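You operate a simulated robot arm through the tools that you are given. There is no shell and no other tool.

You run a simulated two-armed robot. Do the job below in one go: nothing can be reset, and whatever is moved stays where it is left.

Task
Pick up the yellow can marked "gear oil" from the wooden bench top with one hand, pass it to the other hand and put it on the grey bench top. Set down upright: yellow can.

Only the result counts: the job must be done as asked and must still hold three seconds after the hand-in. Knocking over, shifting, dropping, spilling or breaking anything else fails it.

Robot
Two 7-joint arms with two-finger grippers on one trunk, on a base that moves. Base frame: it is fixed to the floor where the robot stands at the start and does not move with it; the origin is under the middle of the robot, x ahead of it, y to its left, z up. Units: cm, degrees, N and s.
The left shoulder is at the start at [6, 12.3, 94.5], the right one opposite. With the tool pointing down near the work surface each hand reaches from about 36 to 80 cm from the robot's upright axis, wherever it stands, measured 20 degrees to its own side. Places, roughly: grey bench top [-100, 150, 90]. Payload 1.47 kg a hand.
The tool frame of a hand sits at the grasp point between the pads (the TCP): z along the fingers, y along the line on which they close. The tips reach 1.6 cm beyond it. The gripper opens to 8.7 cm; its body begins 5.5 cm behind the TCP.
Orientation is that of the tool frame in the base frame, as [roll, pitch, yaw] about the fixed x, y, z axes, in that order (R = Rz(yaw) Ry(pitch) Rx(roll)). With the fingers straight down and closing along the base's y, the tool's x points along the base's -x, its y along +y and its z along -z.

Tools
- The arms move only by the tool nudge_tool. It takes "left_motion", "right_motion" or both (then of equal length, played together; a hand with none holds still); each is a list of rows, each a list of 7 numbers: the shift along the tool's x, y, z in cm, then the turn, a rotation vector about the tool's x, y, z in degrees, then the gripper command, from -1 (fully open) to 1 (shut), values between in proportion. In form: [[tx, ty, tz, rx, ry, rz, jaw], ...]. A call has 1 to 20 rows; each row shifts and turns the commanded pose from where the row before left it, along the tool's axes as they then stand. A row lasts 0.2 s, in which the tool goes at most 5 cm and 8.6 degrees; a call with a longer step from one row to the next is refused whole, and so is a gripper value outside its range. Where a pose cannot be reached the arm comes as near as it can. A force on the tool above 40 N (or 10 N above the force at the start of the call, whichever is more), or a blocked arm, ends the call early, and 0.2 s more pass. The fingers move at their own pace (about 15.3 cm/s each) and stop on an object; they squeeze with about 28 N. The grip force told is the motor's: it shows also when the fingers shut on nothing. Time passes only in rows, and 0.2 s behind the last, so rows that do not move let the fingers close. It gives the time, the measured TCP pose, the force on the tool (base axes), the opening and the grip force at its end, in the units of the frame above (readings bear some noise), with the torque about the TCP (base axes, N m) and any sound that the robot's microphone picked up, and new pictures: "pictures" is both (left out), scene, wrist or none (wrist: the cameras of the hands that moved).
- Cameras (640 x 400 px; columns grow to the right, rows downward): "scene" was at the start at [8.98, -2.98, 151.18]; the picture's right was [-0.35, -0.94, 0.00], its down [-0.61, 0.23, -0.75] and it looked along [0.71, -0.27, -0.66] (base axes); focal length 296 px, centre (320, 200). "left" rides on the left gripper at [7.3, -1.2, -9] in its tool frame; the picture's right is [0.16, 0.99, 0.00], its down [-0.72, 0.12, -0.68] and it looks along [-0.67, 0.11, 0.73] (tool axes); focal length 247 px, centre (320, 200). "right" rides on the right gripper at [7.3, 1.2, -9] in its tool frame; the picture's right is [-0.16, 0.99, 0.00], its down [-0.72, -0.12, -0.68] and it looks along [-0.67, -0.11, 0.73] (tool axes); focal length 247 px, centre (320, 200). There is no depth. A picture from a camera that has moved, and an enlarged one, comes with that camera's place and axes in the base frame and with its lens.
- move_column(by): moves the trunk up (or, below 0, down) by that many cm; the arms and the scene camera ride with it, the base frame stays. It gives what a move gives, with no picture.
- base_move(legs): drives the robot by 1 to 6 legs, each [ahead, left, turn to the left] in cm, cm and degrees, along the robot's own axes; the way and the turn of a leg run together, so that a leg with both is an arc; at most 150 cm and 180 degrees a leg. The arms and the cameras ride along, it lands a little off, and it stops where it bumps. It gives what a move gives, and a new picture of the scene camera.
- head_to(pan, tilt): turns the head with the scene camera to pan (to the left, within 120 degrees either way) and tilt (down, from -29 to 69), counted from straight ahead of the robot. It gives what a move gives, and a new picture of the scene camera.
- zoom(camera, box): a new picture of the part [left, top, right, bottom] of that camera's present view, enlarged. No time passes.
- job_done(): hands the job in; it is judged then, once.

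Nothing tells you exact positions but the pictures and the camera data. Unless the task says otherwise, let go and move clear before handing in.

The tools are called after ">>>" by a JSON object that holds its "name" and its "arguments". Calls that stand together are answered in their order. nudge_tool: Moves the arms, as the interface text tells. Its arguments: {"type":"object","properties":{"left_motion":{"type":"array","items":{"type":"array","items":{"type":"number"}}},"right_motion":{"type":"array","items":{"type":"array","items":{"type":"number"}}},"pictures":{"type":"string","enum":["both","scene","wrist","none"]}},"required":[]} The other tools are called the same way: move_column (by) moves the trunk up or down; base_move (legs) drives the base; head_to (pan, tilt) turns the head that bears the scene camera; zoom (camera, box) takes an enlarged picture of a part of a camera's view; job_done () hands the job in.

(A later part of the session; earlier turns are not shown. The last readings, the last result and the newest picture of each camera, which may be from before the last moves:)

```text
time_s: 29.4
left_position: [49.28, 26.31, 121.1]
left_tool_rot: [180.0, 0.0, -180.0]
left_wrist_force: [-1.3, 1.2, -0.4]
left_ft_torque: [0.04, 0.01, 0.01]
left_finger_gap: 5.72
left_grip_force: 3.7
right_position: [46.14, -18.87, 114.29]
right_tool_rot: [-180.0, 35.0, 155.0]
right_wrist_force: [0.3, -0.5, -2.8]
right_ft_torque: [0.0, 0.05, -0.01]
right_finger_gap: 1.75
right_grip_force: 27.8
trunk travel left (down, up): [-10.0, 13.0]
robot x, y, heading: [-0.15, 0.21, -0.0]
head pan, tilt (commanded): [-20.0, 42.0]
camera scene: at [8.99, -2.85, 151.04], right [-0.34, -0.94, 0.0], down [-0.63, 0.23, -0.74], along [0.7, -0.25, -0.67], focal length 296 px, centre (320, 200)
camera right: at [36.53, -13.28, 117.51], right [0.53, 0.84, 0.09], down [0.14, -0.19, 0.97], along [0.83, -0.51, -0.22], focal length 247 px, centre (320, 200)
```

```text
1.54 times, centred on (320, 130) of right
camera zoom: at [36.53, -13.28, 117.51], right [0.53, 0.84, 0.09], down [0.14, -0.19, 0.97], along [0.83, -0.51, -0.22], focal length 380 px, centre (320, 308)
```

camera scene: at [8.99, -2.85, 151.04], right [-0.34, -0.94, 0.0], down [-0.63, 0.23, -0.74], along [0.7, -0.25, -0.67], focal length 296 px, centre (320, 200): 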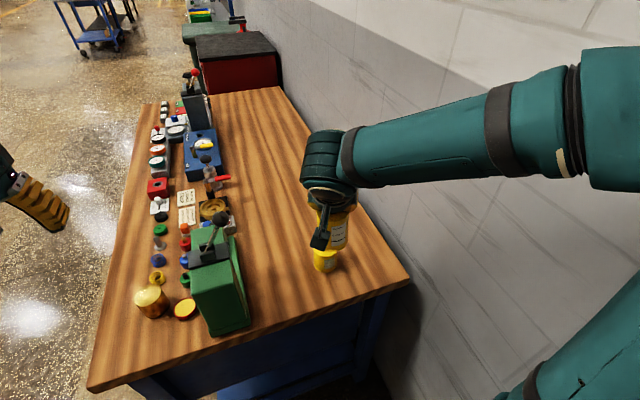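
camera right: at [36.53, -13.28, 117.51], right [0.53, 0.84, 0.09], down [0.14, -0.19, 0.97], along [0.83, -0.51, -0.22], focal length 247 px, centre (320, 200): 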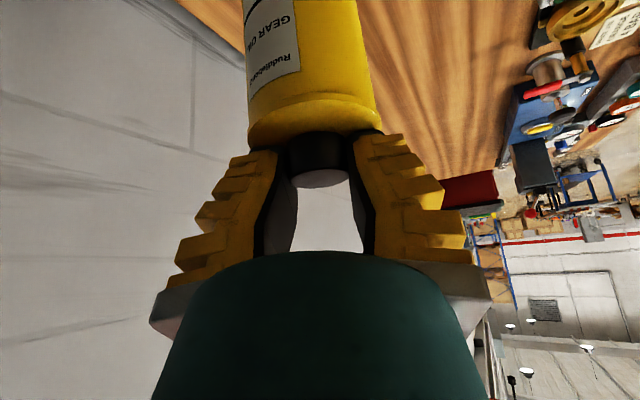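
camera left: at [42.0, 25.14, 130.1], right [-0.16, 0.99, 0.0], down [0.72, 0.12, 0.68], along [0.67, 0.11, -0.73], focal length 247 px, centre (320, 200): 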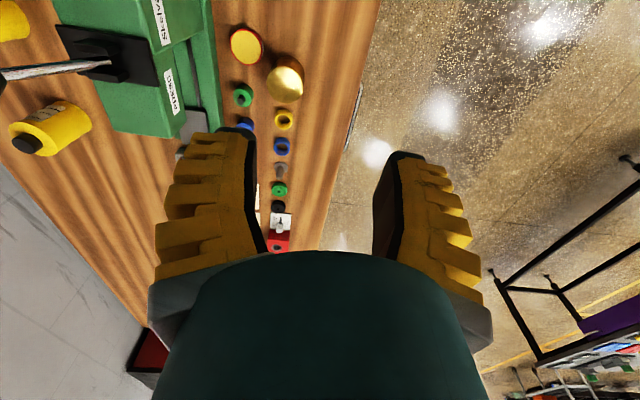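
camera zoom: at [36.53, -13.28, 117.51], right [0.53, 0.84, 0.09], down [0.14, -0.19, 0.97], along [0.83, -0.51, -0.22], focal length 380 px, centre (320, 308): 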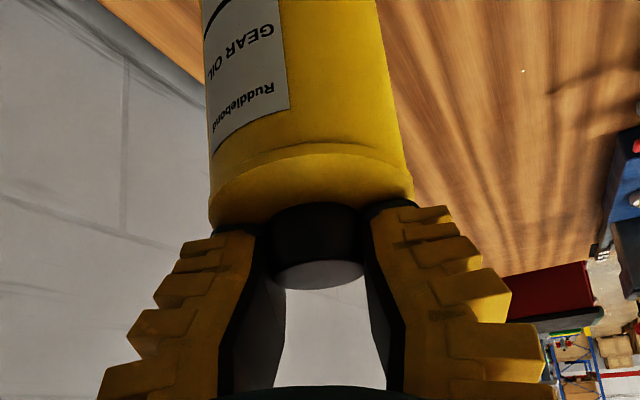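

The grip is unchanged. I raise the trunk so can and hands clear everything on the bench, then drive left into the open floor.

>>> {"name": "move_column", "arguments": {"by": 12}}

>>> {"name": "base_move", "arguments": {"legs": [[0, 50, 0]]}}

```text
time_s: 30.9
left_position: [49.24, 26.34, 133.13]
left_tool_rot: [179.9, 0.0, -180.0]
left_wrist_force: [0.8, -0.1, 0.0]
left_ft_torque: [0.04, 0.0, -0.03]
left_finger_gap: 5.74
left_grip_force: 3.4
right_position: [46.18, -18.96, 126.31]
right_tool_rot: [-180.0, 35.0, 154.9]
right_wrist_force: [0.2, 0.2, -3.5]
right_ft_torque: [-0.01, 0.04, 0.0]
right_finger_gap: 1.79
right_grip_force: 28.0
trunk travel left (down, up): [-22.0, 1.0]
robot x, y, heading: [-0.15, 0.35, 0.4]
head pan, tilt (commanded): [-20.0, 42.0]
```

```text
time_s: 35.8
left_position: [49.34, 75.5, 133.08]
left_tool_rot: [-179.9, 0.0, 180.0]
left_wrist_force: [-0.2, 0.2, -0.2]
left_ft_torque: [-0.02, -0.02, -0.02]
left_finger_gap: 5.75
left_grip_force: 3.7
right_position: [46.15, 30.21, 126.32]
right_tool_rot: [-179.9, 35.0, 154.8]
right_wrist_force: [-0.1, -0.6, -3.2]
right_ft_torque: [0.0, -0.01, 0.02]
right_finger_gap: 1.74
right_grip_force: 27.3
trunk travel left (down, up): [-22.0, 1.0]
robot x, y, heading: [-0.11, 49.05, -0.2]
head pan, tilt (commanded): [-20.0, 42.0]
camera scene: at [9.0, 46.33, 163.04], right [-0.34, -0.94, 0.0], down [-0.63, 0.23, -0.74], along [0.7, -0.25, -0.67], focal length 296 px, centre (320, 200)
```

scene: 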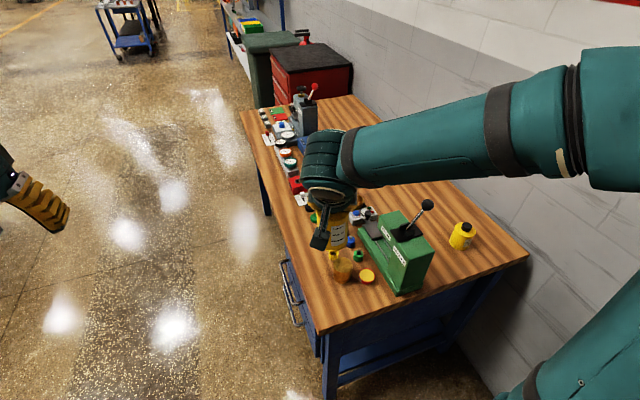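

The can rides safely and the robot is now at y≈49. I drive another 50 cm left to be clear of the wooden bench.

>>> {"name": "base_move", "arguments": {"legs": [[0, 50, 0]]}}

>>> {"name": "head_to", "arguments": {"pan": 90, "tilt": 40}}

```text
time_s: 40.7
left_position: [48.69, 126.46, 133.02]
left_tool_rot: [-180.0, 0.0, -179.4]
left_wrist_force: [0.0, -0.5, -0.6]
left_ft_torque: [-0.02, 0.04, 0.02]
left_finger_gap: 5.74
left_grip_force: 3.9
right_position: [46.1, 81.08, 126.28]
right_tool_rot: [-180.0, 35.0, 155.5]
right_wrist_force: [0.5, 0.2, -2.3]
right_ft_torque: [0.02, 0.03, -0.01]
right_finger_gap: 1.7
right_grip_force: 27.9
trunk travel left (down, up): [-22.0, 1.0]
robot x, y, heading: [-0.32, 99.45, 0.4]
head pan, tilt (commanded): [-20.0, 42.0]
camera scene: at [8.8, 96.88, 163.04], right [-0.33, -0.94, 0.0], down [-0.63, 0.22, -0.74], along [0.7, -0.25, -0.67], focal length 296 px, centre (320, 200)
```

scene: 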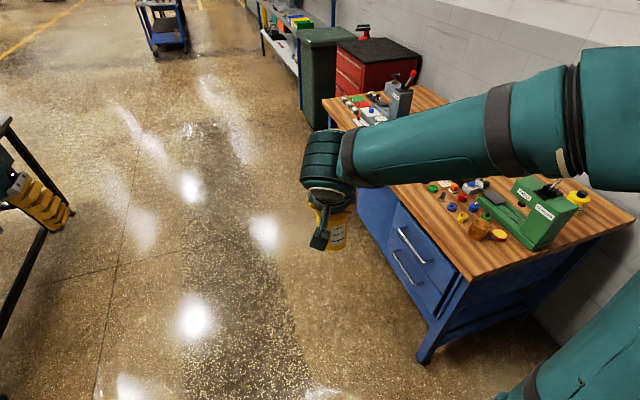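

```text
time_s: 42.6
left_position: [48.79, 126.42, 133.03]
left_tool_rot: [179.9, 0.0, -179.3]
left_wrist_force: [-0.1, -0.1, 0.0]
left_ft_torque: [0.01, 0.01, 0.0]
left_finger_gap: 5.74
left_grip_force: 3.6
right_position: [46.04, 81.12, 126.33]
right_tool_rot: [180.0, 35.0, 155.5]
right_wrist_force: [-1.7, 0.5, -3.2]
right_ft_torque: [0.01, 0.04, -0.05]
right_finger_gap: 1.69
right_grip_force: 28.2
trunk travel left (down, up): [-22.0, 1.0]
robot x, y, heading: [-0.05, 99.71, 0.7]
head pan, tilt (commanded): [90.0, 40.0]
camera scene: at [0.84, 108.14, 163.33], right [1.0, 0.01, 0.0], down [0.01, -0.64, -0.77], along [-0.01, 0.77, -0.64], focal length 296 px, centre (320, 200)
```

scene: 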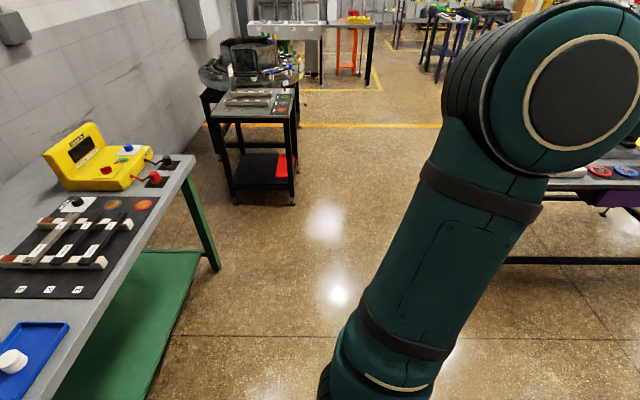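

The robot stands at about [0, 100]. The finger gap reading has crept from 1.84 to 1.69, so I check the cap in the wrist picture for any slipping.

>>> {"name": "zoom", "arguments": {"camera": "right", "box": [200, 0, 440, 260]}}

```text
1.54 times, centred on (320, 130) of right
camera zoom: at [36.46, 86.72, 129.51], right [0.53, 0.85, 0.09], down [0.14, -0.19, 0.97], along [0.84, -0.5, -0.22], focal length 380 px, centre (320, 308)
```

zoom: 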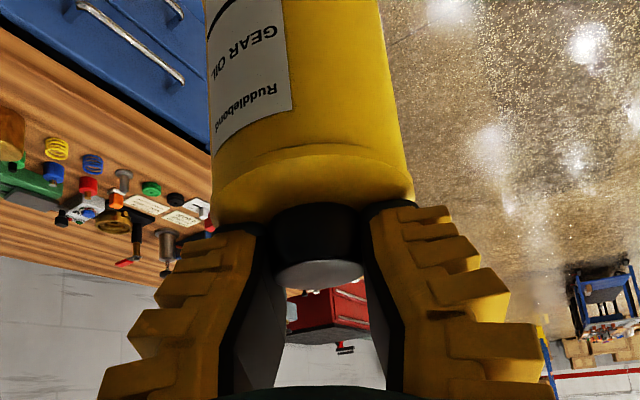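

The cap has hardly moved in the grip (under 1 mm), so it is safe. I turn left by half a turn in place to face the grey bench.

>>> {"name": "base_move", "arguments": {"legs": [[0, 0, 90], [0, 0, 89.5]]}}

>>> {"name": "head_to", "arguments": {"pan": 5, "tilt": 45}}

```text
time_s: 50.6
left_position: [-49.46, 73.35, 133.13]
left_tool_rot: [179.9, 0.0, -0.1]
left_wrist_force: [-0.2, 1.4, 0.3]
left_ft_torque: [0.01, 0.0, -0.02]
left_finger_gap: 5.73
left_grip_force: 3.3
right_position: [-46.3, 118.64, 126.33]
right_tool_rot: [-180.0, 35.0, -25.1]
right_wrist_force: [-0.5, -1.3, -2.8]
right_ft_torque: [-0.02, 0.01, 0.02]
right_finger_gap: 1.58
right_grip_force: 28.5
trunk travel left (down, up): [-22.0, 1.0]
robot x, y, heading: [-0.04, 99.66, 179.6]
head pan, tilt (commanded): [90.0, 40.0]
camera scene: at [-1.14, 91.14, 163.33], right [-1.0, 0.0, 0.0], down [0.0, 0.64, -0.77], along [0.0, -0.77, -0.64], focal length 296 px, centre (320, 200)
```

scene: 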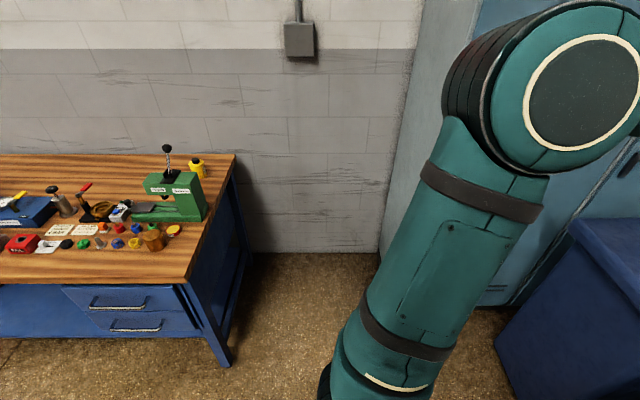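

```text
time_s: 52.2
left_position: [-49.37, 73.37, 133.06]
left_tool_rot: [-180.0, 0.1, 0.0]
left_wrist_force: [-0.6, 0.3, -0.1]
left_ft_torque: [0.01, 0.01, 0.0]
left_finger_gap: 5.71
left_grip_force: 3.7
right_position: [-46.28, 118.52, 126.34]
right_tool_rot: [179.9, 35.0, -25.1]
right_wrist_force: [-0.6, 0.0, -2.8]
right_ft_torque: [-0.03, -0.02, -0.01]
right_finger_gap: 1.55
right_grip_force: 27.4
trunk travel left (down, up): [-22.0, 1.0]
robot x, y, heading: [-0.16, 99.67, 180.0]
head pan, tilt (commanded): [5.0, 45.0]
camera scene: at [-9.23, 98.95, 162.61], right [-0.09, 1.0, 0.0], down [0.7, 0.06, -0.71], along [-0.7, -0.06, -0.71], focal length 296 px, centre (320, 200)
```

scene: 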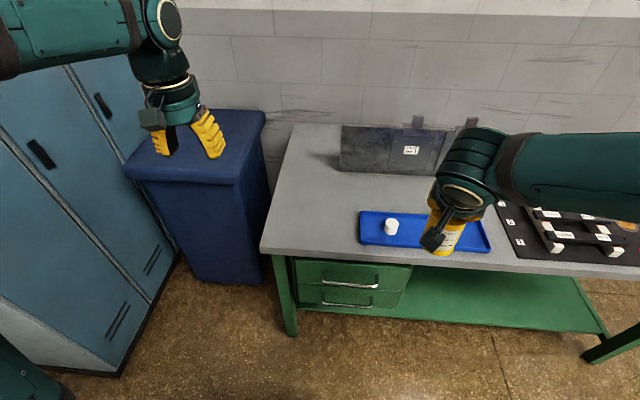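

The grey bench top comes out at z≈83 by triangulation, its front-left corner near [-64, 75]; a free area lies left of the blue tray (tray starts at y≈106). I drive nearer so that the spot around [-74, 90] is straight ahead.

>>> {"name": "base_move", "arguments": {"legs": [[17, 9.7, 0]]}}

>>> {"name": "zoom", "arguments": {"camera": "right", "box": [200, 0, 440, 260]}}

```text
time_s: 53.8
left_position: [-66.62, 63.89, 133.18]
left_tool_rot: [180.0, 0.1, -0.2]
left_wrist_force: [-1.1, -1.0, -0.3]
left_ft_torque: [-0.01, -0.02, 0.01]
left_finger_gap: 5.74
left_grip_force: 3.6
right_position: [-63.45, 109.15, 126.29]
right_tool_rot: [180.0, 35.0, -24.9]
right_wrist_force: [0.3, -0.6, -2.6]
right_ft_torque: [0.02, 0.04, -0.01]
right_finger_gap: 1.52
right_grip_force: 27.6
trunk travel left (down, up): [-22.0, 1.0]
robot x, y, heading: [-17.16, 90.28, 179.9]
head pan, tilt (commanded): [5.0, 45.0]
camera scene: at [-26.43, 89.55, 162.6], right [-0.09, 1.0, 0.0], down [0.7, 0.06, -0.71], along [-0.7, -0.06, -0.71], focal length 296 px, centre (320, 200)
```

scene: 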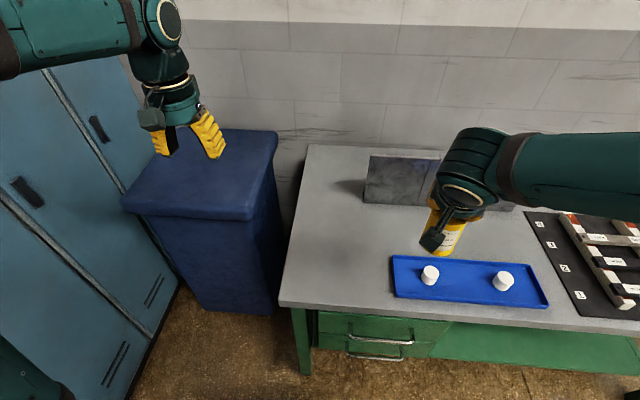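

```text
1.54 times, centred on (320, 130) of right
camera zoom: at [-53.9, 103.42, 129.5], right [-0.54, -0.84, 0.09], down [-0.14, 0.19, 0.97], along [-0.83, 0.51, -0.22], focal length 380 px, centre (320, 308)
```

zoom: 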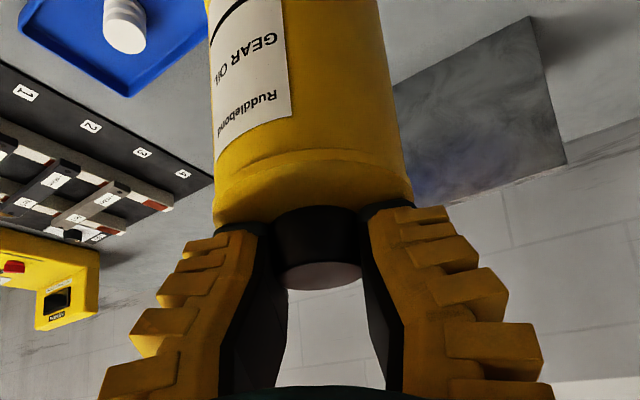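

The right hand, can and free bench area are all clear; bench top confirmed at z≈83.0 with corner at [-64, 75]. Now, high above the bench, I swing the right hand to point left and down, and set the left hand to point right-forward and down with its jaw open.

>>> {"name": "nudge_tool", "arguments": {"right_motion": [[0, 0, 0, -2.4, 0, -3.4, 1], [0, 0, 0, -4.78, 0, -6.82, 1], [0, 0, 0, -4.78, 0, -6.82, 1], [0, 0, 0, -4.78, 0, -6.82, 1], [0, 0, 0, -4.78, 0, -6.82, 1], [0, 0, 0, -4.78, 0, -6.82, 1], [0, 0, 0, -4.78, 0, -6.82, 1], [0, 0, 0, -4.78, 0, -6.82, 1], [0, 0, 0, -4.78, 0, -6.82, 1], [0, 0, 0, -4.78, 0, -6.82, 1], [0, 0, 0, -4.78, 0, -6.82, 1], [0, 0, 0, -4.78, 0, -6.82, 1], [0, 0, 0, -2.4, 0, -3.4, 1], [0, 0, 0, 0, 0, 0, 1], [0, 0, 0, 0, 0, 0, 1], [0, 0, 0, 0, 0, 0, 1]], "left_motion": [[0, 0, 0, 0, 0, 7.5, -1], [0, 0, 0, 0, 0, 7.5, -1], [0, 0, 0, 0, 0, 7.5, -1], [0, 0, 0, 0, 0, 7.5, -1], [0, 0, 0, 0, 0, 7.5, -1], [0, 0, 0, 0, 0, 7.5, -1], [0, 0, 0, 0, 0, 7.5, -1], [0, 0, 0, 0, 0, 7.5, -1], [0, 0, 0, 0, -7.9, 0, -1], [0, 0, 0, 0, -7.9, 0, -1], [0, 0, 0, 0, -7.9, 0, -1], [0, 0, 0, 0, -7.9, 0, -1], [0, 0, 0, 0, -7.9, 0, -1], [0, 0, 0, 0, -7.9, 0, -1], [0, 0, 0, 0, -7.6, 0, -1], [0, 0, 0, 0, 0, 0, -1]]}}

```text
time_s: 57.2
left_position: [-66.58, 63.98, 133.1]
left_tool_rot: [179.9, 55.0, -60.2]
left_wrist_force: [-0.1, 0.3, 0.4]
left_ft_torque: [-0.02, -0.02, 0.01]
left_finger_gap: 8.68
left_grip_force: 0.0
right_position: [-63.4, 109.2, 126.3]
right_tool_rot: [179.8, 35.1, 75.0]
right_wrist_force: [-0.2, 0.3, -3.5]
right_ft_torque: [-0.01, 0.0, -0.02]
right_finger_gap: 1.57
right_grip_force: 27.7
trunk travel left (down, up): [-22.0, 1.0]
robot x, y, heading: [-17.19, 90.31, 179.9]
head pan, tilt (commanded): [5.0, 45.0]
camera scene: at [-26.36, 89.6, 162.61], right [-0.09, 1.0, 0.0], down [0.7, 0.06, -0.71], along [-0.7, -0.06, -0.71], focal length 296 px, centre (320, 200)
camera right: at [-59.35, 119.67, 129.51], right [0.92, -0.38, 0.09], down [-0.17, -0.16, 0.97], along [-0.36, -0.91, -0.21], focal length 247 px, centre (320, 200)
camera left: at [-59.74, 54.53, 132.29], right [-0.81, -0.57, -0.13], down [-0.03, -0.18, 0.98], along [-0.58, 0.8, 0.13], focal length 247 px, centre (320, 200)
```

scene: 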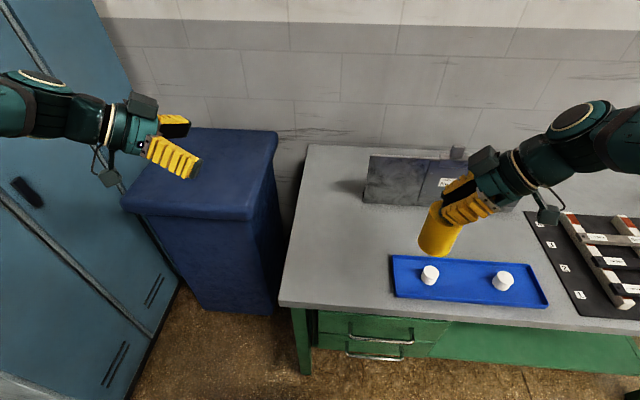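
right: 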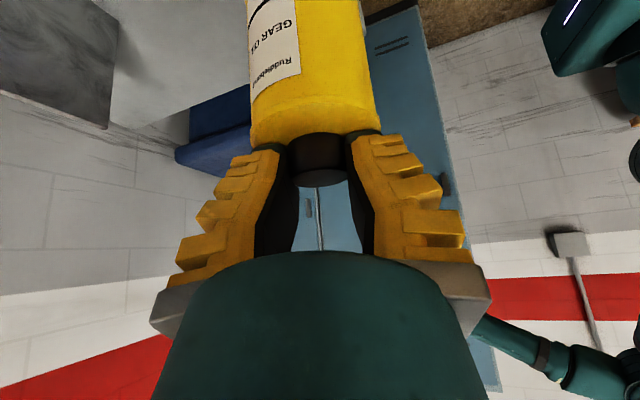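
left: 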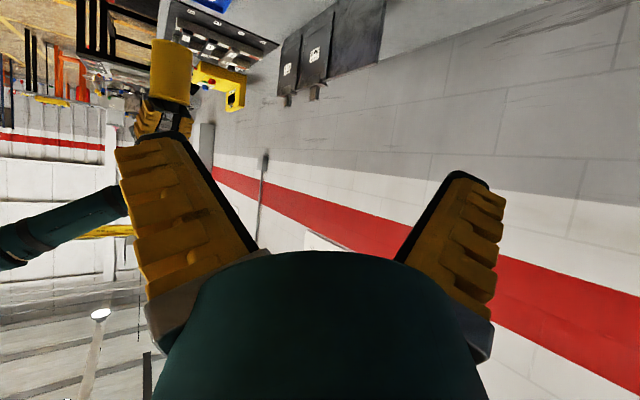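

Both hands took up the attitudes I wanted and the can still hangs from its cap. I check its uprightness and exact height in enlarged views.

>>> {"name": "zoom", "arguments": {"camera": "scene", "box": [390, 140, 510, 270]}}

>>> {"name": "zoom", "arguments": {"camera": "left", "box": [110, 20, 250, 160]}}

```text
3.08 times, centred on (450, 205) of scene
camera zoom: at [-26.36, 89.6, 162.61], right [-0.09, 1.0, 0.0], down [0.7, 0.06, -0.71], along [-0.7, -0.06, -0.71], focal length 909 px, centre (-80, 185)
```

zoom: 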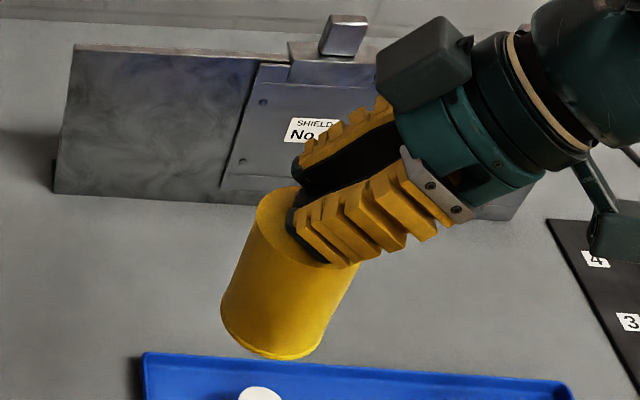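

```text
2.86 times, centred on (180, 90) of left
camera zoom: at [-59.74, 54.53, 132.29], right [-0.81, -0.57, -0.13], down [-0.03, -0.18, 0.98], along [-0.58, 0.8, 0.13], focal length 706 px, centre (720, 514)
```

zoom: 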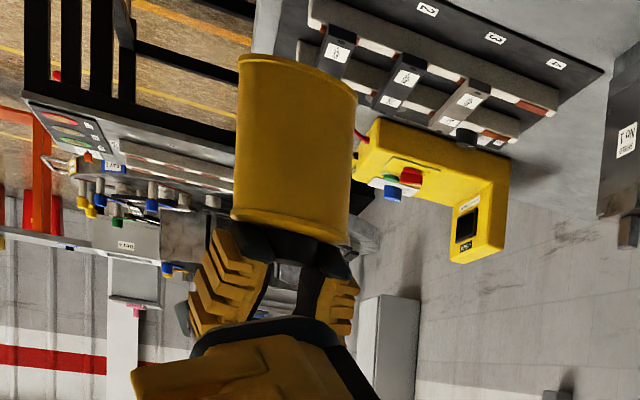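

The can is upright within about a degree, axis near the right TCP, its bottom about 11.1 cm below that TCP. I move it sideways at height to above the free area at [-74, 90], then lower the trunk.

>>> {"name": "nudge_tool", "arguments": {"right_motion": [[-0.87, -0.26, 0.61, 0, 0, 0, 1], [-1.45, -0.44, 1.02, 0, 0, 0, 1], [-1.68, -0.51, 1.17, 0, 0, 0, 1], [-1.68, -0.51, 1.17, 0, 0, 0, 1], [-1.68, -0.51, 1.17, 0, 0, 0, 1], [-1.68, -0.51, 1.17, 0, 0, 0, 1], [-1.68, -0.51, 1.17, 0, 0, 0, 1], [-1.68, -0.51, 1.17, 0, 0, 0, 1], [-1.68, -0.51, 1.17, 0, 0, 0, 1], [-1.68, -0.51, 1.17, 0, 0, 0, 1], [-1.0, -0.3, 0.7, 0, 0, 0, 1], [-0.65, -0.2, 0.46, 0, 0, 0, 1], [0, 0, 0, 0, 0, 0, 1]], "pictures": "scene"}}

>>> {"name": "move_column", "arguments": {"by": -14}}

>>> {"name": "zoom", "arguments": {"camera": "scene", "box": [0, 0, 640, 400]}}

```text
time_s: 60.0
left_position: [-66.62, 64.01, 133.1]
left_tool_rot: [180.0, 55.0, -60.1]
left_wrist_force: [0.3, -0.2, 0.2]
left_ft_torque: [0.01, -0.02, 0.03]
left_finger_gap: 8.68
left_grip_force: 0.0
right_position: [-74.2, 90.15, 126.35]
right_tool_rot: [179.9, 35.0, 74.8]
right_wrist_force: [-0.1, -0.1, -2.7]
right_ft_torque: [0.02, -0.02, 0.03]
right_finger_gap: 1.53
right_grip_force: 27.5
trunk travel left (down, up): [-22.0, 1.0]
robot x, y, heading: [-17.65, 89.91, 180.0]
head pan, tilt (commanded): [5.0, 45.0]
camera scene: at [-26.36, 89.58, 162.61], right [-0.09, 1.0, 0.0], down [0.7, 0.06, -0.71], along [-0.7, -0.06, -0.71], focal length 296 px, centre (320, 200)
```

scene: 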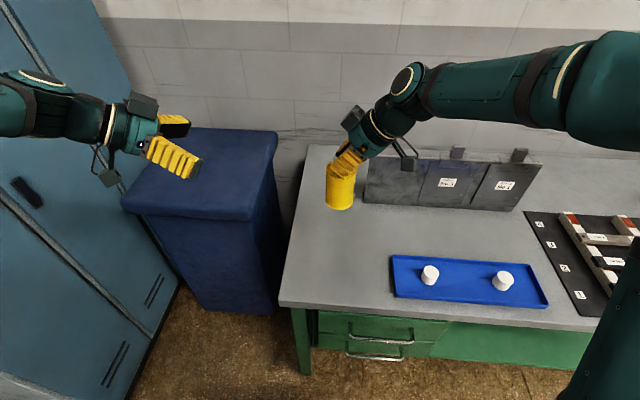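

```text
time_s: 61.7
left_position: [-66.58, 64.03, 119.06]
left_tool_rot: [-180.0, 55.0, -60.1]
left_wrist_force: [-0.6, 0.1, -0.4]
left_ft_torque: [0.03, 0.03, 0.02]
left_finger_gap: 8.71
left_grip_force: 0.1
right_position: [-74.07, 90.13, 112.4]
right_tool_rot: [179.9, 35.2, 74.9]
right_wrist_force: [0.0, -0.2, -2.8]
right_ft_torque: [0.03, -0.03, 0.01]
right_finger_gap: 1.55
right_grip_force: 28.0
trunk travel left (down, up): [-8.0, 15.0]
robot x, y, heading: [-17.27, 90.29, 180.0]
head pan, tilt (commanded): [5.0, 45.0]
```

```text
1.00 times, centred on (320, 200) of scene (not enlarged: the box is as wide or as high as the picture)
camera zoom: at [-26.36, 89.57, 148.62], right [-0.09, 1.0, 0.0], down [0.7, 0.06, -0.71], along [-0.7, -0.06, -0.71], focal length 296 px, centre (320, 200)
```

zoom: 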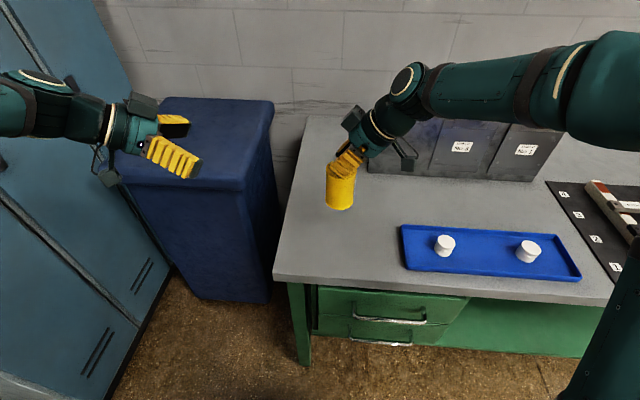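

The can hangs above the free area with nothing near. I lower it with the right arm until its bottom is a couple of centimetres above the bench.

>>> {"name": "nudge_tool", "arguments": {"right_motion": [[0.57, 0, 0.82, 0, 0, 0, 1], [0.86, 0, 1.23, 0, 0, 0, 1], [0.86, 0, 1.23, 0, 0, 0, 1], [0.86, 0, 1.23, 0, 0, 0, 1], [0.86, 0, 1.23, 0, 0, 0, 1], [0.86, 0, 1.23, 0, 0, 0, 1], [0.86, 0, 1.23, 0, 0, 0, 1], [0.86, 0, 1.23, 0, 0, 0, 1], [0.86, 0, 1.23, 0, 0, 0, 1], [0.86, 0, 1.23, 0, 0, 0, 1], [0.57, 0, 0.82, 0, 0, 0, 1], [0, 0, 0, 0, 0, 0, 1]]}}

>>> {"name": "zoom", "arguments": {"camera": "scene", "box": [270, 130, 410, 290]}}

```text
time_s: 64.3
left_position: [-66.52, 64.05, 119.1]
left_tool_rot: [179.8, 55.1, -60.2]
left_wrist_force: [0.3, 0.8, -0.8]
left_ft_torque: [0.02, -0.02, 0.0]
left_finger_gap: 8.7
left_grip_force: 0.1
right_position: [-74.05, 90.12, 97.0]
right_tool_rot: [-179.8, 35.3, 74.9]
right_wrist_force: [-5.0, 2.1, 18.3]
right_ft_torque: [-0.13, 0.09, -0.07]
right_finger_gap: 2.07
right_grip_force: 28.4
trunk travel left (down, up): [-8.0, 15.0]
robot x, y, heading: [-17.19, 90.3, 179.9]
head pan, tilt (commanded): [5.0, 45.0]
camera scene: at [-26.27, 89.6, 148.63], right [-0.09, 1.0, 0.0], down [0.7, 0.06, -0.71], along [-0.7, -0.06, -0.71], focal length 296 px, centre (320, 200)
camera right: at [-69.91, 100.44, 100.2], right [0.92, -0.38, 0.09], down [-0.16, -0.16, 0.97], along [-0.36, -0.91, -0.21], focal length 247 px, centre (320, 200)
```

scene: 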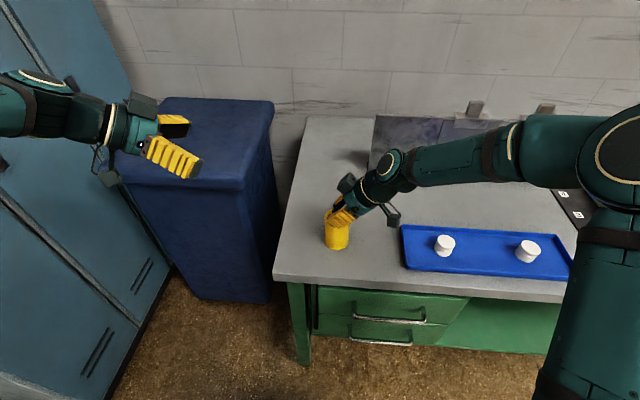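
right: 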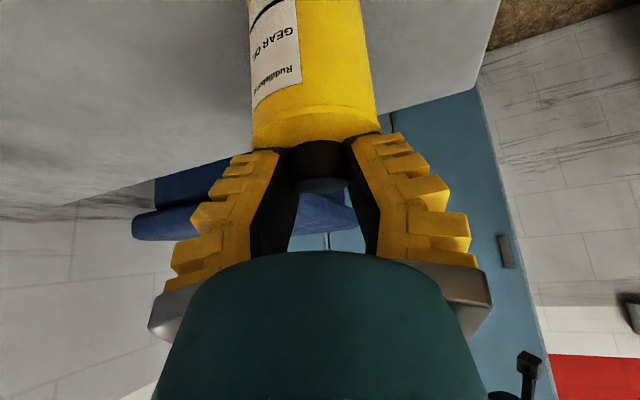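

```text
2.50 times, centred on (340, 210) of scene
camera zoom: at [-26.27, 89.6, 148.63], right [-0.09, 1.0, 0.0], down [0.7, 0.06, -0.71], along [-0.7, -0.06, -0.71], focal length 739 px, centre (270, 175)
```

zoom: 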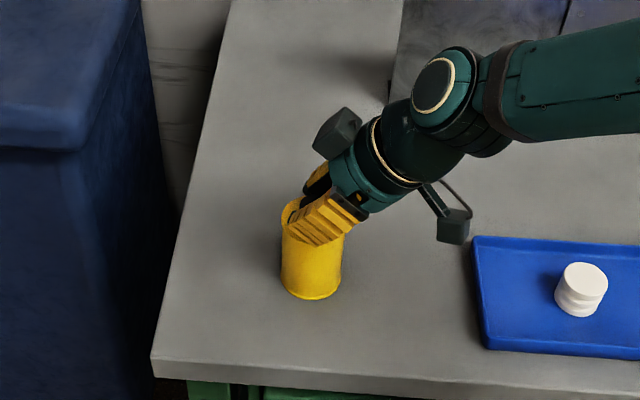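

The force reading (18 N upward) shows the can's bottom has reached the bench already, so the bench top is nearer z≈85.7. I raise the hand about 2 cm and look again.

>>> {"name": "nudge_tool", "arguments": {"right_motion": [[-0.29, 0, -0.41, 0, 0, 0, 1], [-0.57, 0, -0.82, 0, 0, 0, 1], [-0.57, 0, -0.82, 0, 0, 0, 1], [0, 0, 0, 0, 0, 0, 1], [0, 0, 0, 0, 0, 0, 1]]}}

>>> {"name": "zoom", "arguments": {"camera": "scene", "box": [290, 160, 390, 270]}}

>>> {"name": "zoom", "arguments": {"camera": "right", "box": [200, 0, 440, 260]}}

```text
time_s: 65.5
left_position: [-66.55, 63.91, 119.07]
left_tool_rot: [-180.0, 55.0, -59.9]
left_wrist_force: [-0.2, 0.7, -0.7]
left_ft_torque: [0.0, 0.0, -0.01]
left_finger_gap: 8.71
left_grip_force: 0.1
right_position: [-74.06, 90.14, 99.22]
right_tool_rot: [179.9, 35.1, 74.8]
right_wrist_force: [0.8, -0.8, -2.7]
right_ft_torque: [0.02, 0.01, -0.01]
right_finger_gap: 1.92
right_grip_force: 27.6
trunk travel left (down, up): [-8.0, 15.0]
robot x, y, heading: [-17.16, 90.26, 180.1]
head pan, tilt (commanded): [5.0, 45.0]
camera scene: at [-26.38, 89.56, 148.6], right [-0.09, 1.0, 0.0], down [0.7, 0.06, -0.71], along [-0.7, -0.06, -0.71], focal length 296 px, centre (320, 200)
camera right: at [-69.94, 100.45, 102.47], right [0.92, -0.38, 0.09], down [-0.17, -0.16, 0.97], along [-0.36, -0.91, -0.21], focal length 247 px, centre (320, 200)
```

scene: 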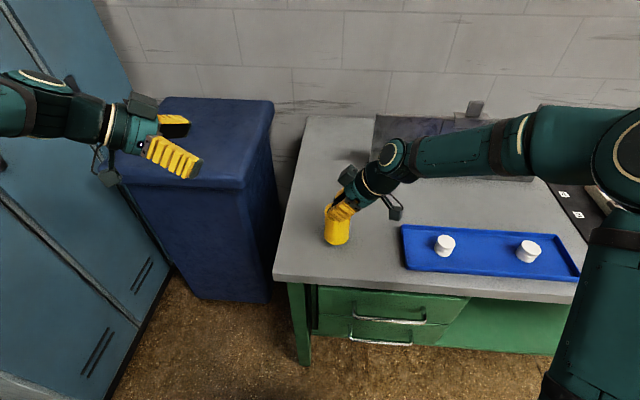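
right: 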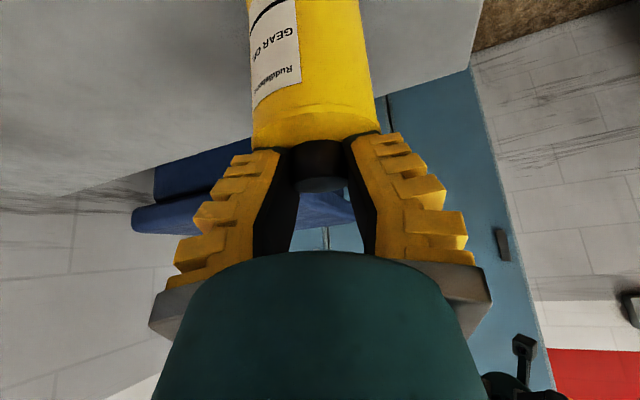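

```text
3.64 times, centred on (340, 215) of scene
camera zoom: at [-26.38, 89.56, 148.6], right [-0.09, 1.0, 0.0], down [0.7, 0.06, -0.71], along [-0.7, -0.06, -0.71], focal length 1074 px, centre (247, 146)
```

zoom: 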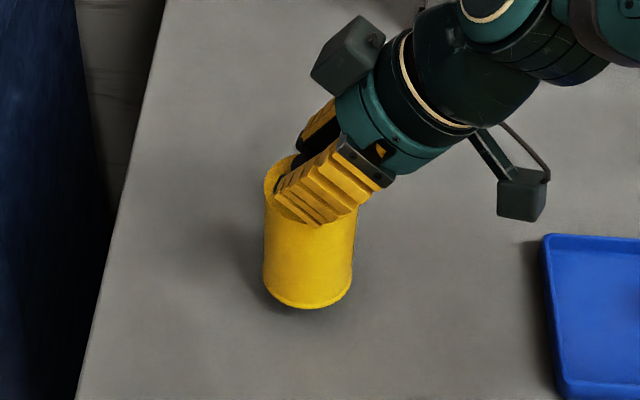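

```text
1.54 times, centred on (320, 130) of right
camera zoom: at [-69.94, 100.45, 102.47], right [0.92, -0.38, 0.09], down [-0.17, -0.16, 0.97], along [-0.36, -0.91, -0.21], focal length 380 px, centre (320, 308)
```

zoom: 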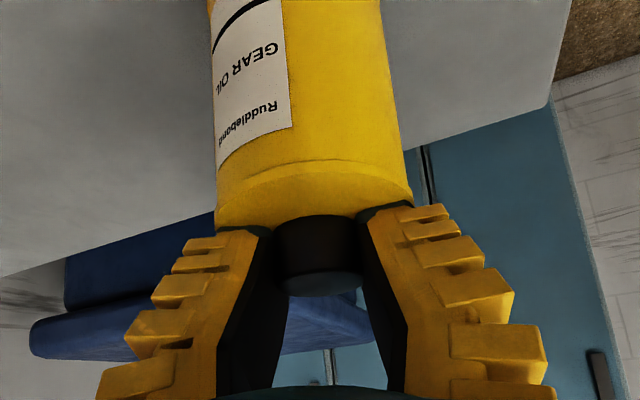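

The can hangs free about 2.2 cm above the bench (bench top z≈86, can bottom ≈88.3, axis about [-73.9, 90]). I bring the open left hand to a stand-off point about 14 cm back from its grip position on the can's body.

>>> {"name": "nudge_tool", "arguments": {"left_motion": [[0.81, -0.83, 2.6, 0, 0, 0, -1], [0.81, -0.83, 2.6, 0, 0, 0, -1], [0.81, -0.83, 2.6, 0, 0, 0, -1], [0.81, -0.83, 2.6, 0, 0, 0, -1], [0.81, -0.83, 2.6, 0, 0, 0, -1], [0.81, -0.83, 2.6, 0, 0, 0, -1], [0.81, -0.83, 2.6, 0, 0, 0, -1], [0.78, -0.83, 2.6, 0, 0, 0, -1], [0, 0, 0, 0, 0, 0, -1]]}}

>>> {"name": "zoom", "arguments": {"camera": "left", "box": [200, 0, 440, 260]}}

>>> {"name": "zoom", "arguments": {"camera": "scene", "box": [250, 130, 410, 270]}}

```text
time_s: 67.5
left_position: [-67.46, 78.85, 102.01]
left_tool_rot: [179.8, 54.9, -60.1]
left_wrist_force: [0.2, -0.6, -1.1]
left_ft_torque: [-0.03, 0.02, -0.02]
left_finger_gap: 8.71
left_grip_force: 0.1
right_position: [-73.93, 90.14, 99.21]
right_tool_rot: [179.8, 35.2, 74.9]
right_wrist_force: [-0.1, -0.1, -4.3]
right_ft_torque: [0.02, 0.0, -0.01]
right_finger_gap: 1.83
right_grip_force: 28.3
trunk travel left (down, up): [-8.0, 15.0]
robot x, y, heading: [-17.31, 90.29, 180.0]
head pan, tilt (commanded): [5.0, 45.0]
camera scene: at [-26.35, 89.56, 148.61], right [-0.09, 1.0, 0.0], down [0.7, 0.06, -0.71], along [-0.7, -0.06, -0.71], focal length 296 px, centre (320, 200)
camera left: at [-60.62, 69.32, 101.18], right [-0.81, -0.57, -0.13], down [-0.03, -0.18, 0.98], along [-0.58, 0.8, 0.13], focal length 247 px, centre (320, 200)
```

scene: 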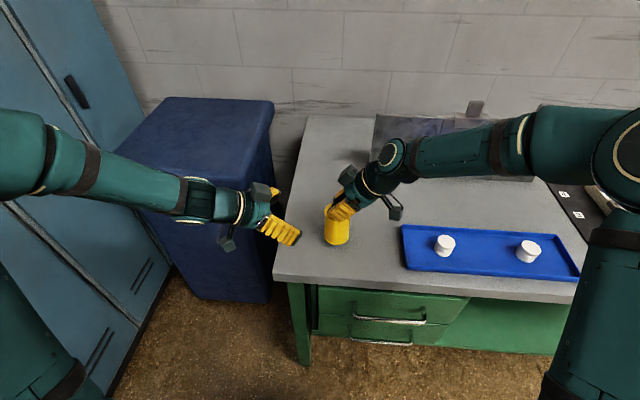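
left: 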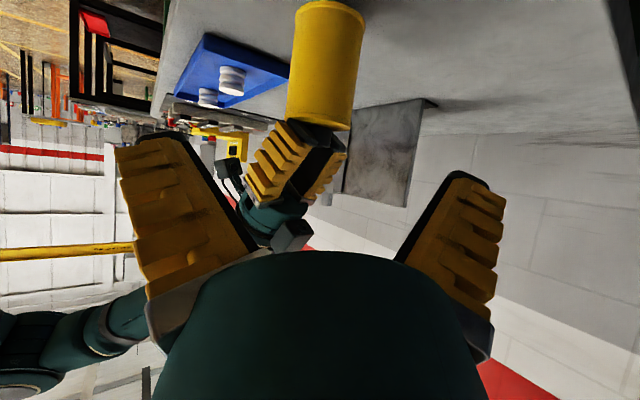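

```text
1.54 times, centred on (320, 130) of left
camera zoom: at [-60.62, 69.32, 101.18], right [-0.81, -0.57, -0.13], down [-0.03, -0.18, 0.98], along [-0.58, 0.8, 0.13], focal length 380 px, centre (320, 308)
```

zoom: 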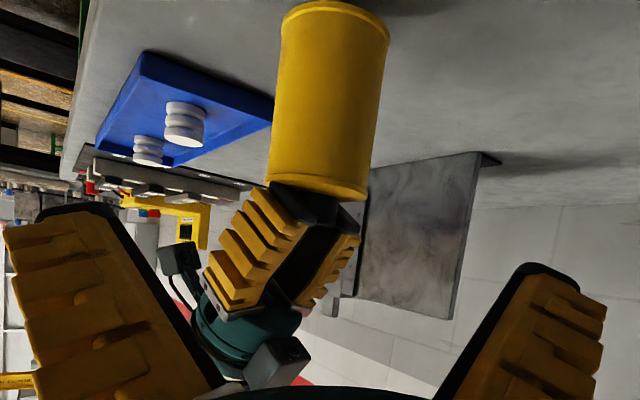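

```text
2.86 times, centred on (330, 200) of scene
camera zoom: at [-26.35, 89.56, 148.61], right [-0.09, 1.0, 0.0], down [0.7, 0.06, -0.71], along [-0.7, -0.06, -0.71], focal length 844 px, centre (291, 200)
```

zoom: 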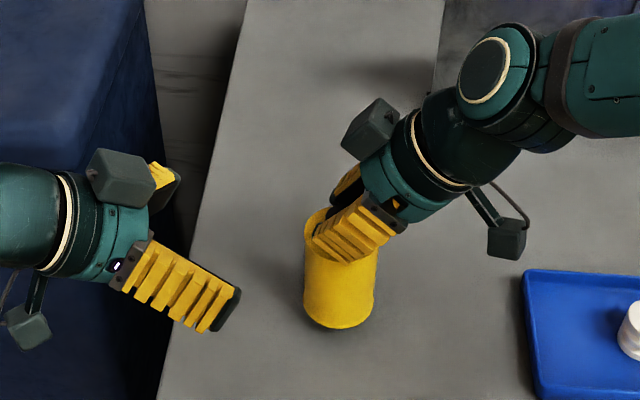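

The left hand is lined up within a few millimetres of the can's axis. I advance half the way along its fingers, correcting slightly sideways, then check again.

>>> {"name": "nudge_tool", "arguments": {"left_motion": [[0.08, 0.07, 1.5, 0, 0, 0, -1], [0.08, 0.07, 1.55, 0, 0, 0, -1], [0.08, 0.07, 1.55, 0, 0, 0, -1], [0.08, 0.06, 1.55, 0, 0, 0, -1], [0, 0, 1.5, 0, 0, 0, -1], [0, 0, 1.5, 0, 0, 0, -1], [0, 0, 0, 0, 0, 0, -1]]}}

>>> {"name": "zoom", "arguments": {"camera": "left", "box": [200, 0, 440, 260]}}

>>> {"name": "zoom", "arguments": {"camera": "scene", "box": [260, 140, 400, 260]}}

```text
time_s: 69.1
left_position: [-71.51, 85.12, 96.49]
left_tool_rot: [-180.0, 55.0, -60.2]
left_wrist_force: [-1.0, -0.3, -0.5]
left_ft_torque: [0.0, 0.04, 0.01]
left_finger_gap: 8.72
left_grip_force: 0.1
right_position: [-74.01, 90.1, 99.22]
right_tool_rot: [179.9, 35.1, 74.9]
right_wrist_force: [0.9, 0.2, -2.8]
right_ft_torque: [0.01, -0.01, 0.01]
right_finger_gap: 1.81
right_grip_force: 28.1
trunk travel left (down, up): [-8.0, 15.0]
robot x, y, heading: [-17.37, 90.27, 180.0]
head pan, tilt (commanded): [5.0, 45.0]
camera scene: at [-26.36, 89.55, 148.61], right [-0.09, 1.0, 0.0], down [0.7, 0.06, -0.71], along [-0.7, -0.06, -0.71], focal length 296 px, centre (320, 200)
camera left: at [-64.64, 75.63, 95.62], right [-0.81, -0.57, -0.13], down [-0.03, -0.18, 0.98], along [-0.58, 0.8, 0.13], focal length 247 px, centre (320, 200)
```

scene: 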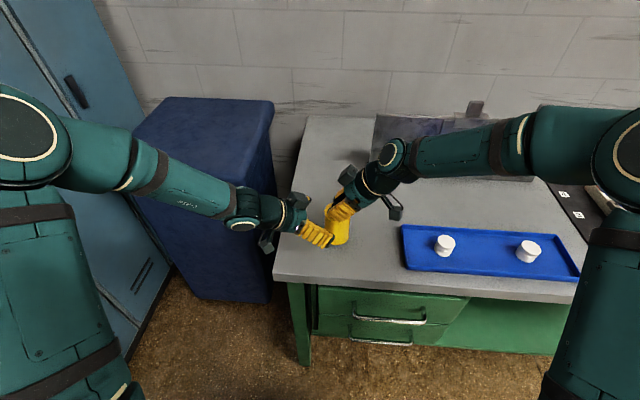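
left: 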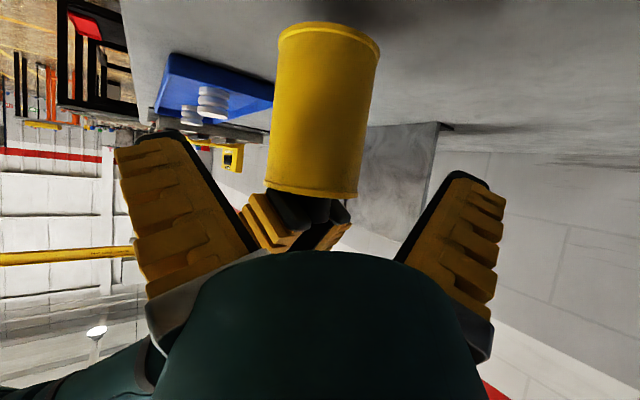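

```text
1.54 times, centred on (320, 130) of left
camera zoom: at [-64.64, 75.63, 95.62], right [-0.81, -0.57, -0.13], down [-0.03, -0.18, 0.98], along [-0.58, 0.8, 0.13], focal length 380 px, centre (320, 308)
```

zoom: 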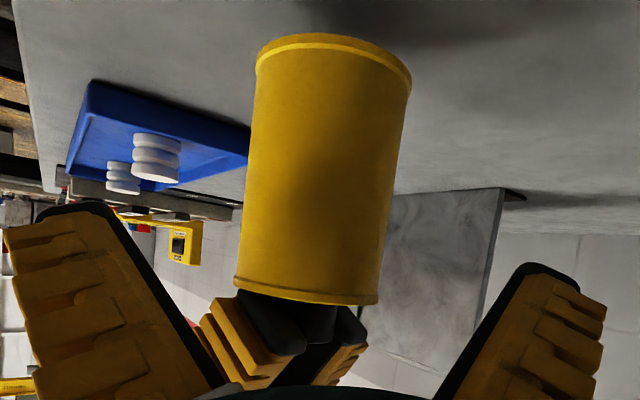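

```text
3.33 times, centred on (330, 200) of scene
camera zoom: at [-26.36, 89.55, 148.61], right [-0.09, 1.0, 0.0], down [0.7, 0.06, -0.71], along [-0.7, -0.06, -0.71], focal length 985 px, centre (287, 200)
```

zoom: 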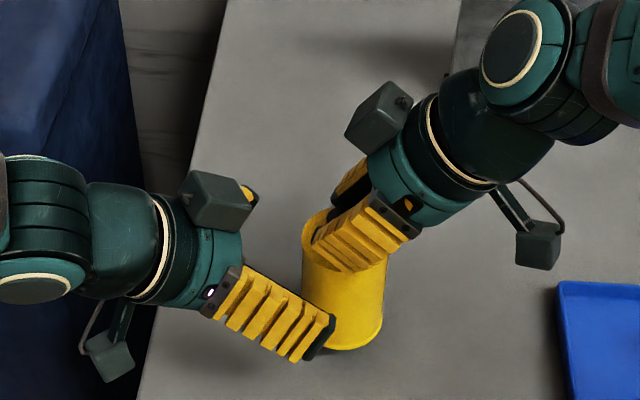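

The can is centred between the open left fingers and the two hands keep clear of each other. I advance the last 4.9 cm so the finger pads straddle the can's middle.

>>> {"name": "nudge_tool", "arguments": {"left_motion": [[0, 0, 1, 0, 0, 0, -1], [0, 0, 1, 0, 0, 0, -1], [0, 0, 1, 0, 0, 0, -1], [0, 0, 1, 0, 0, 0, -1], [0, 0, 0.9, 0, 0, 0, -1], [0, 0, 0, 0, 0, 0, -1]]}}

>>> {"name": "zoom", "arguments": {"camera": "scene", "box": [260, 140, 400, 260]}}

```text
time_s: 70.5
left_position: [-73.43, 88.59, 93.53]
left_tool_rot: [-180.0, 55.1, -60.1]
left_wrist_force: [-0.5, -0.3, 0.2]
left_ft_torque: [0.0, 0.0, 0.03]
left_finger_gap: 8.72
left_grip_force: 0.0
right_position: [-74.01, 90.09, 99.27]
right_tool_rot: [179.9, 35.2, 74.8]
right_wrist_force: [0.2, 0.7, -2.9]
right_ft_torque: [0.01, 0.02, -0.01]
right_finger_gap: 1.78
right_grip_force: 27.8
trunk travel left (down, up): [-8.0, 15.0]
robot x, y, heading: [-17.2, 90.44, 180.2]
head pan, tilt (commanded): [5.0, 45.0]
camera scene: at [-26.37, 89.55, 148.61], right [-0.09, 1.0, 0.0], down [0.7, 0.06, -0.71], along [-0.7, -0.06, -0.71], focal length 296 px, centre (320, 200)
camera left: at [-66.51, 79.09, 92.74], right [-0.81, -0.57, -0.13], down [-0.03, -0.18, 0.98], along [-0.58, 0.8, 0.13], focal length 247 px, centre (320, 200)
```

scene: 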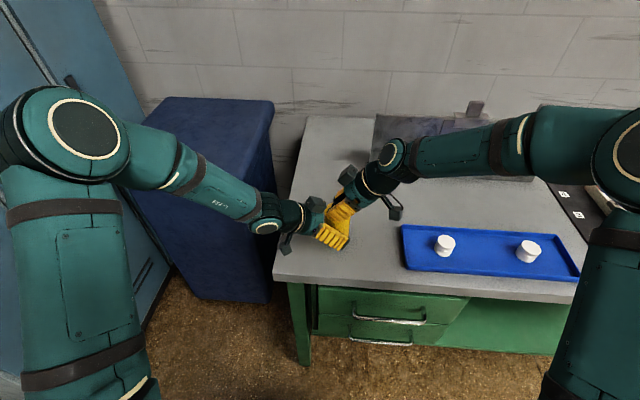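
left: 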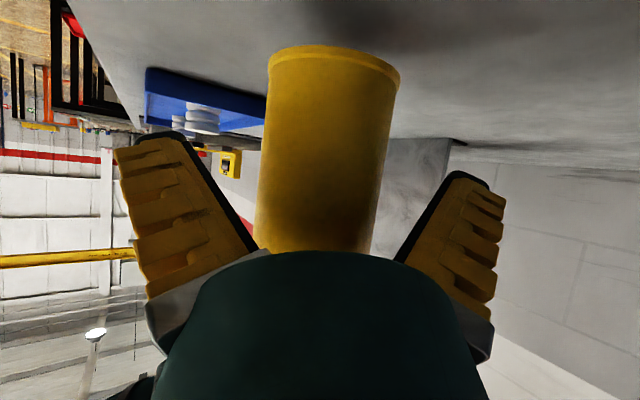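

```text
3.33 times, centred on (330, 200) of scene
camera zoom: at [-26.37, 89.55, 148.61], right [-0.09, 1.0, 0.0], down [0.7, 0.06, -0.71], along [-0.7, -0.06, -0.71], focal length 985 px, centre (287, 200)
```

zoom: 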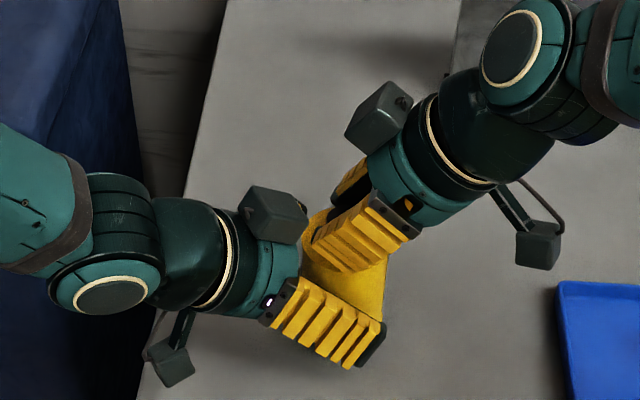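

Everything is aligned and no forces show. Now I close the left hand on the body while the right still holds the cap.

>>> {"name": "nudge_tool", "arguments": {"left_motion": [[0, 0, 0, 0, 0, 0, -0.7], [0, 0, 0, 0, 0, 0, -0.5], [0, 0, 0, 0, 0, 0, -0.3], [0, 0, 0, 0, 0, 0, 0], [0, 0, 0, 0, 0, 0, 0.5], [0, 0, 0, 0, 0, 0, 1], [0, 0, 0, 0, 0, 0, 1], [0, 0, 0, 0, 0, 0, 1]], "right_motion": [[0, 0, 0, 0, 0, 0, 1], [0, 0, 0, 0, 0, 0, 1], [0, 0, 0, 0, 0, 0, 1], [0, 0, 0, 0, 0, 0, 1], [0, 0, 0, 0, 0, 0, 1], [0, 0, 0, 0, 0, 0, 1], [0, 0, 0, 0, 0, 0, 1], [0, 0, 0, 0, 0, 0, 1]]}}

>>> {"name": "zoom", "arguments": {"camera": "scene", "box": [260, 140, 400, 260]}}

```text
time_s: 72.3
left_position: [-73.39, 88.46, 93.55]
left_tool_rot: [179.9, 55.0, -60.0]
left_wrist_force: [-4.4, -6.5, 1.9]
left_ft_torque: [0.14, -0.14, 0.15]
left_finger_gap: 5.63
left_grip_force: 28.2
right_position: [-73.95, 90.17, 99.29]
right_tool_rot: [179.9, 35.0, 74.8]
right_wrist_force: [5.2, 5.4, -4.4]
right_ft_torque: [0.29, -0.13, -0.03]
right_finger_gap: 1.76
right_grip_force: 28.2
trunk travel left (down, up): [-8.0, 15.0]
robot x, y, heading: [-16.92, 90.66, 180.0]
head pan, tilt (commanded): [5.0, 45.0]
camera scene: at [-26.38, 89.57, 148.6], right [-0.09, 1.0, 0.0], down [0.7, 0.06, -0.71], along [-0.7, -0.06, -0.71], focal length 296 px, centre (320, 200)
camera right: at [-69.93, 100.48, 102.45], right [0.92, -0.38, 0.09], down [-0.17, -0.16, 0.97], along [-0.36, -0.91, -0.22], focal length 247 px, centre (320, 200)
camera left: at [-66.53, 79.06, 92.75], right [-0.81, -0.57, -0.13], down [-0.03, -0.18, 0.98], along [-0.59, 0.8, 0.13], focal length 247 px, centre (320, 200)
```

scene: 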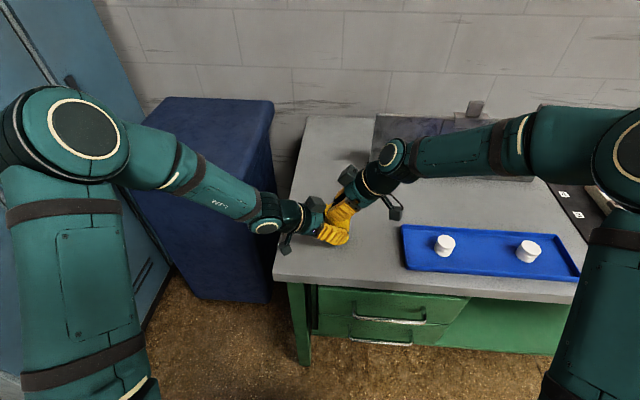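
right: 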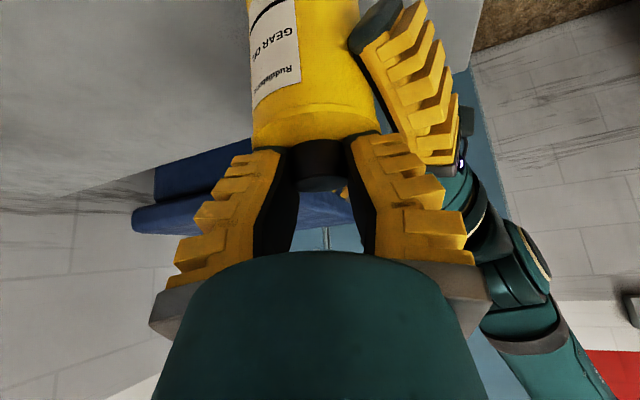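
left: 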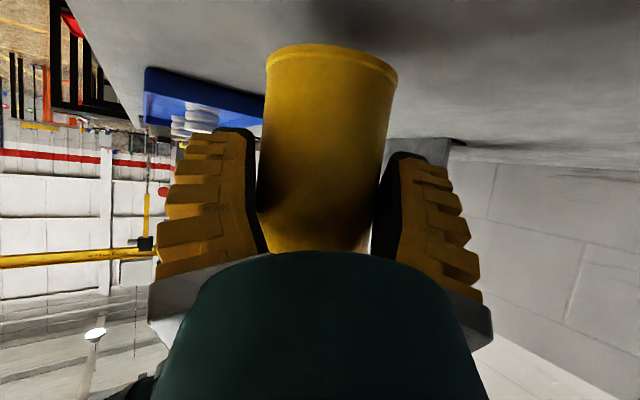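

```text
3.33 times, centred on (330, 200) of scene
camera zoom: at [-26.38, 89.57, 148.6], right [-0.09, 1.0, 0.0], down [0.7, 0.06, -0.71], along [-0.7, -0.06, -0.71], focal length 985 px, centre (287, 200)
```

zoom: 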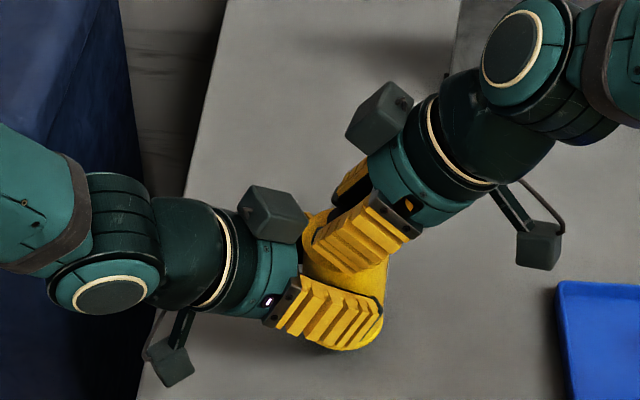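

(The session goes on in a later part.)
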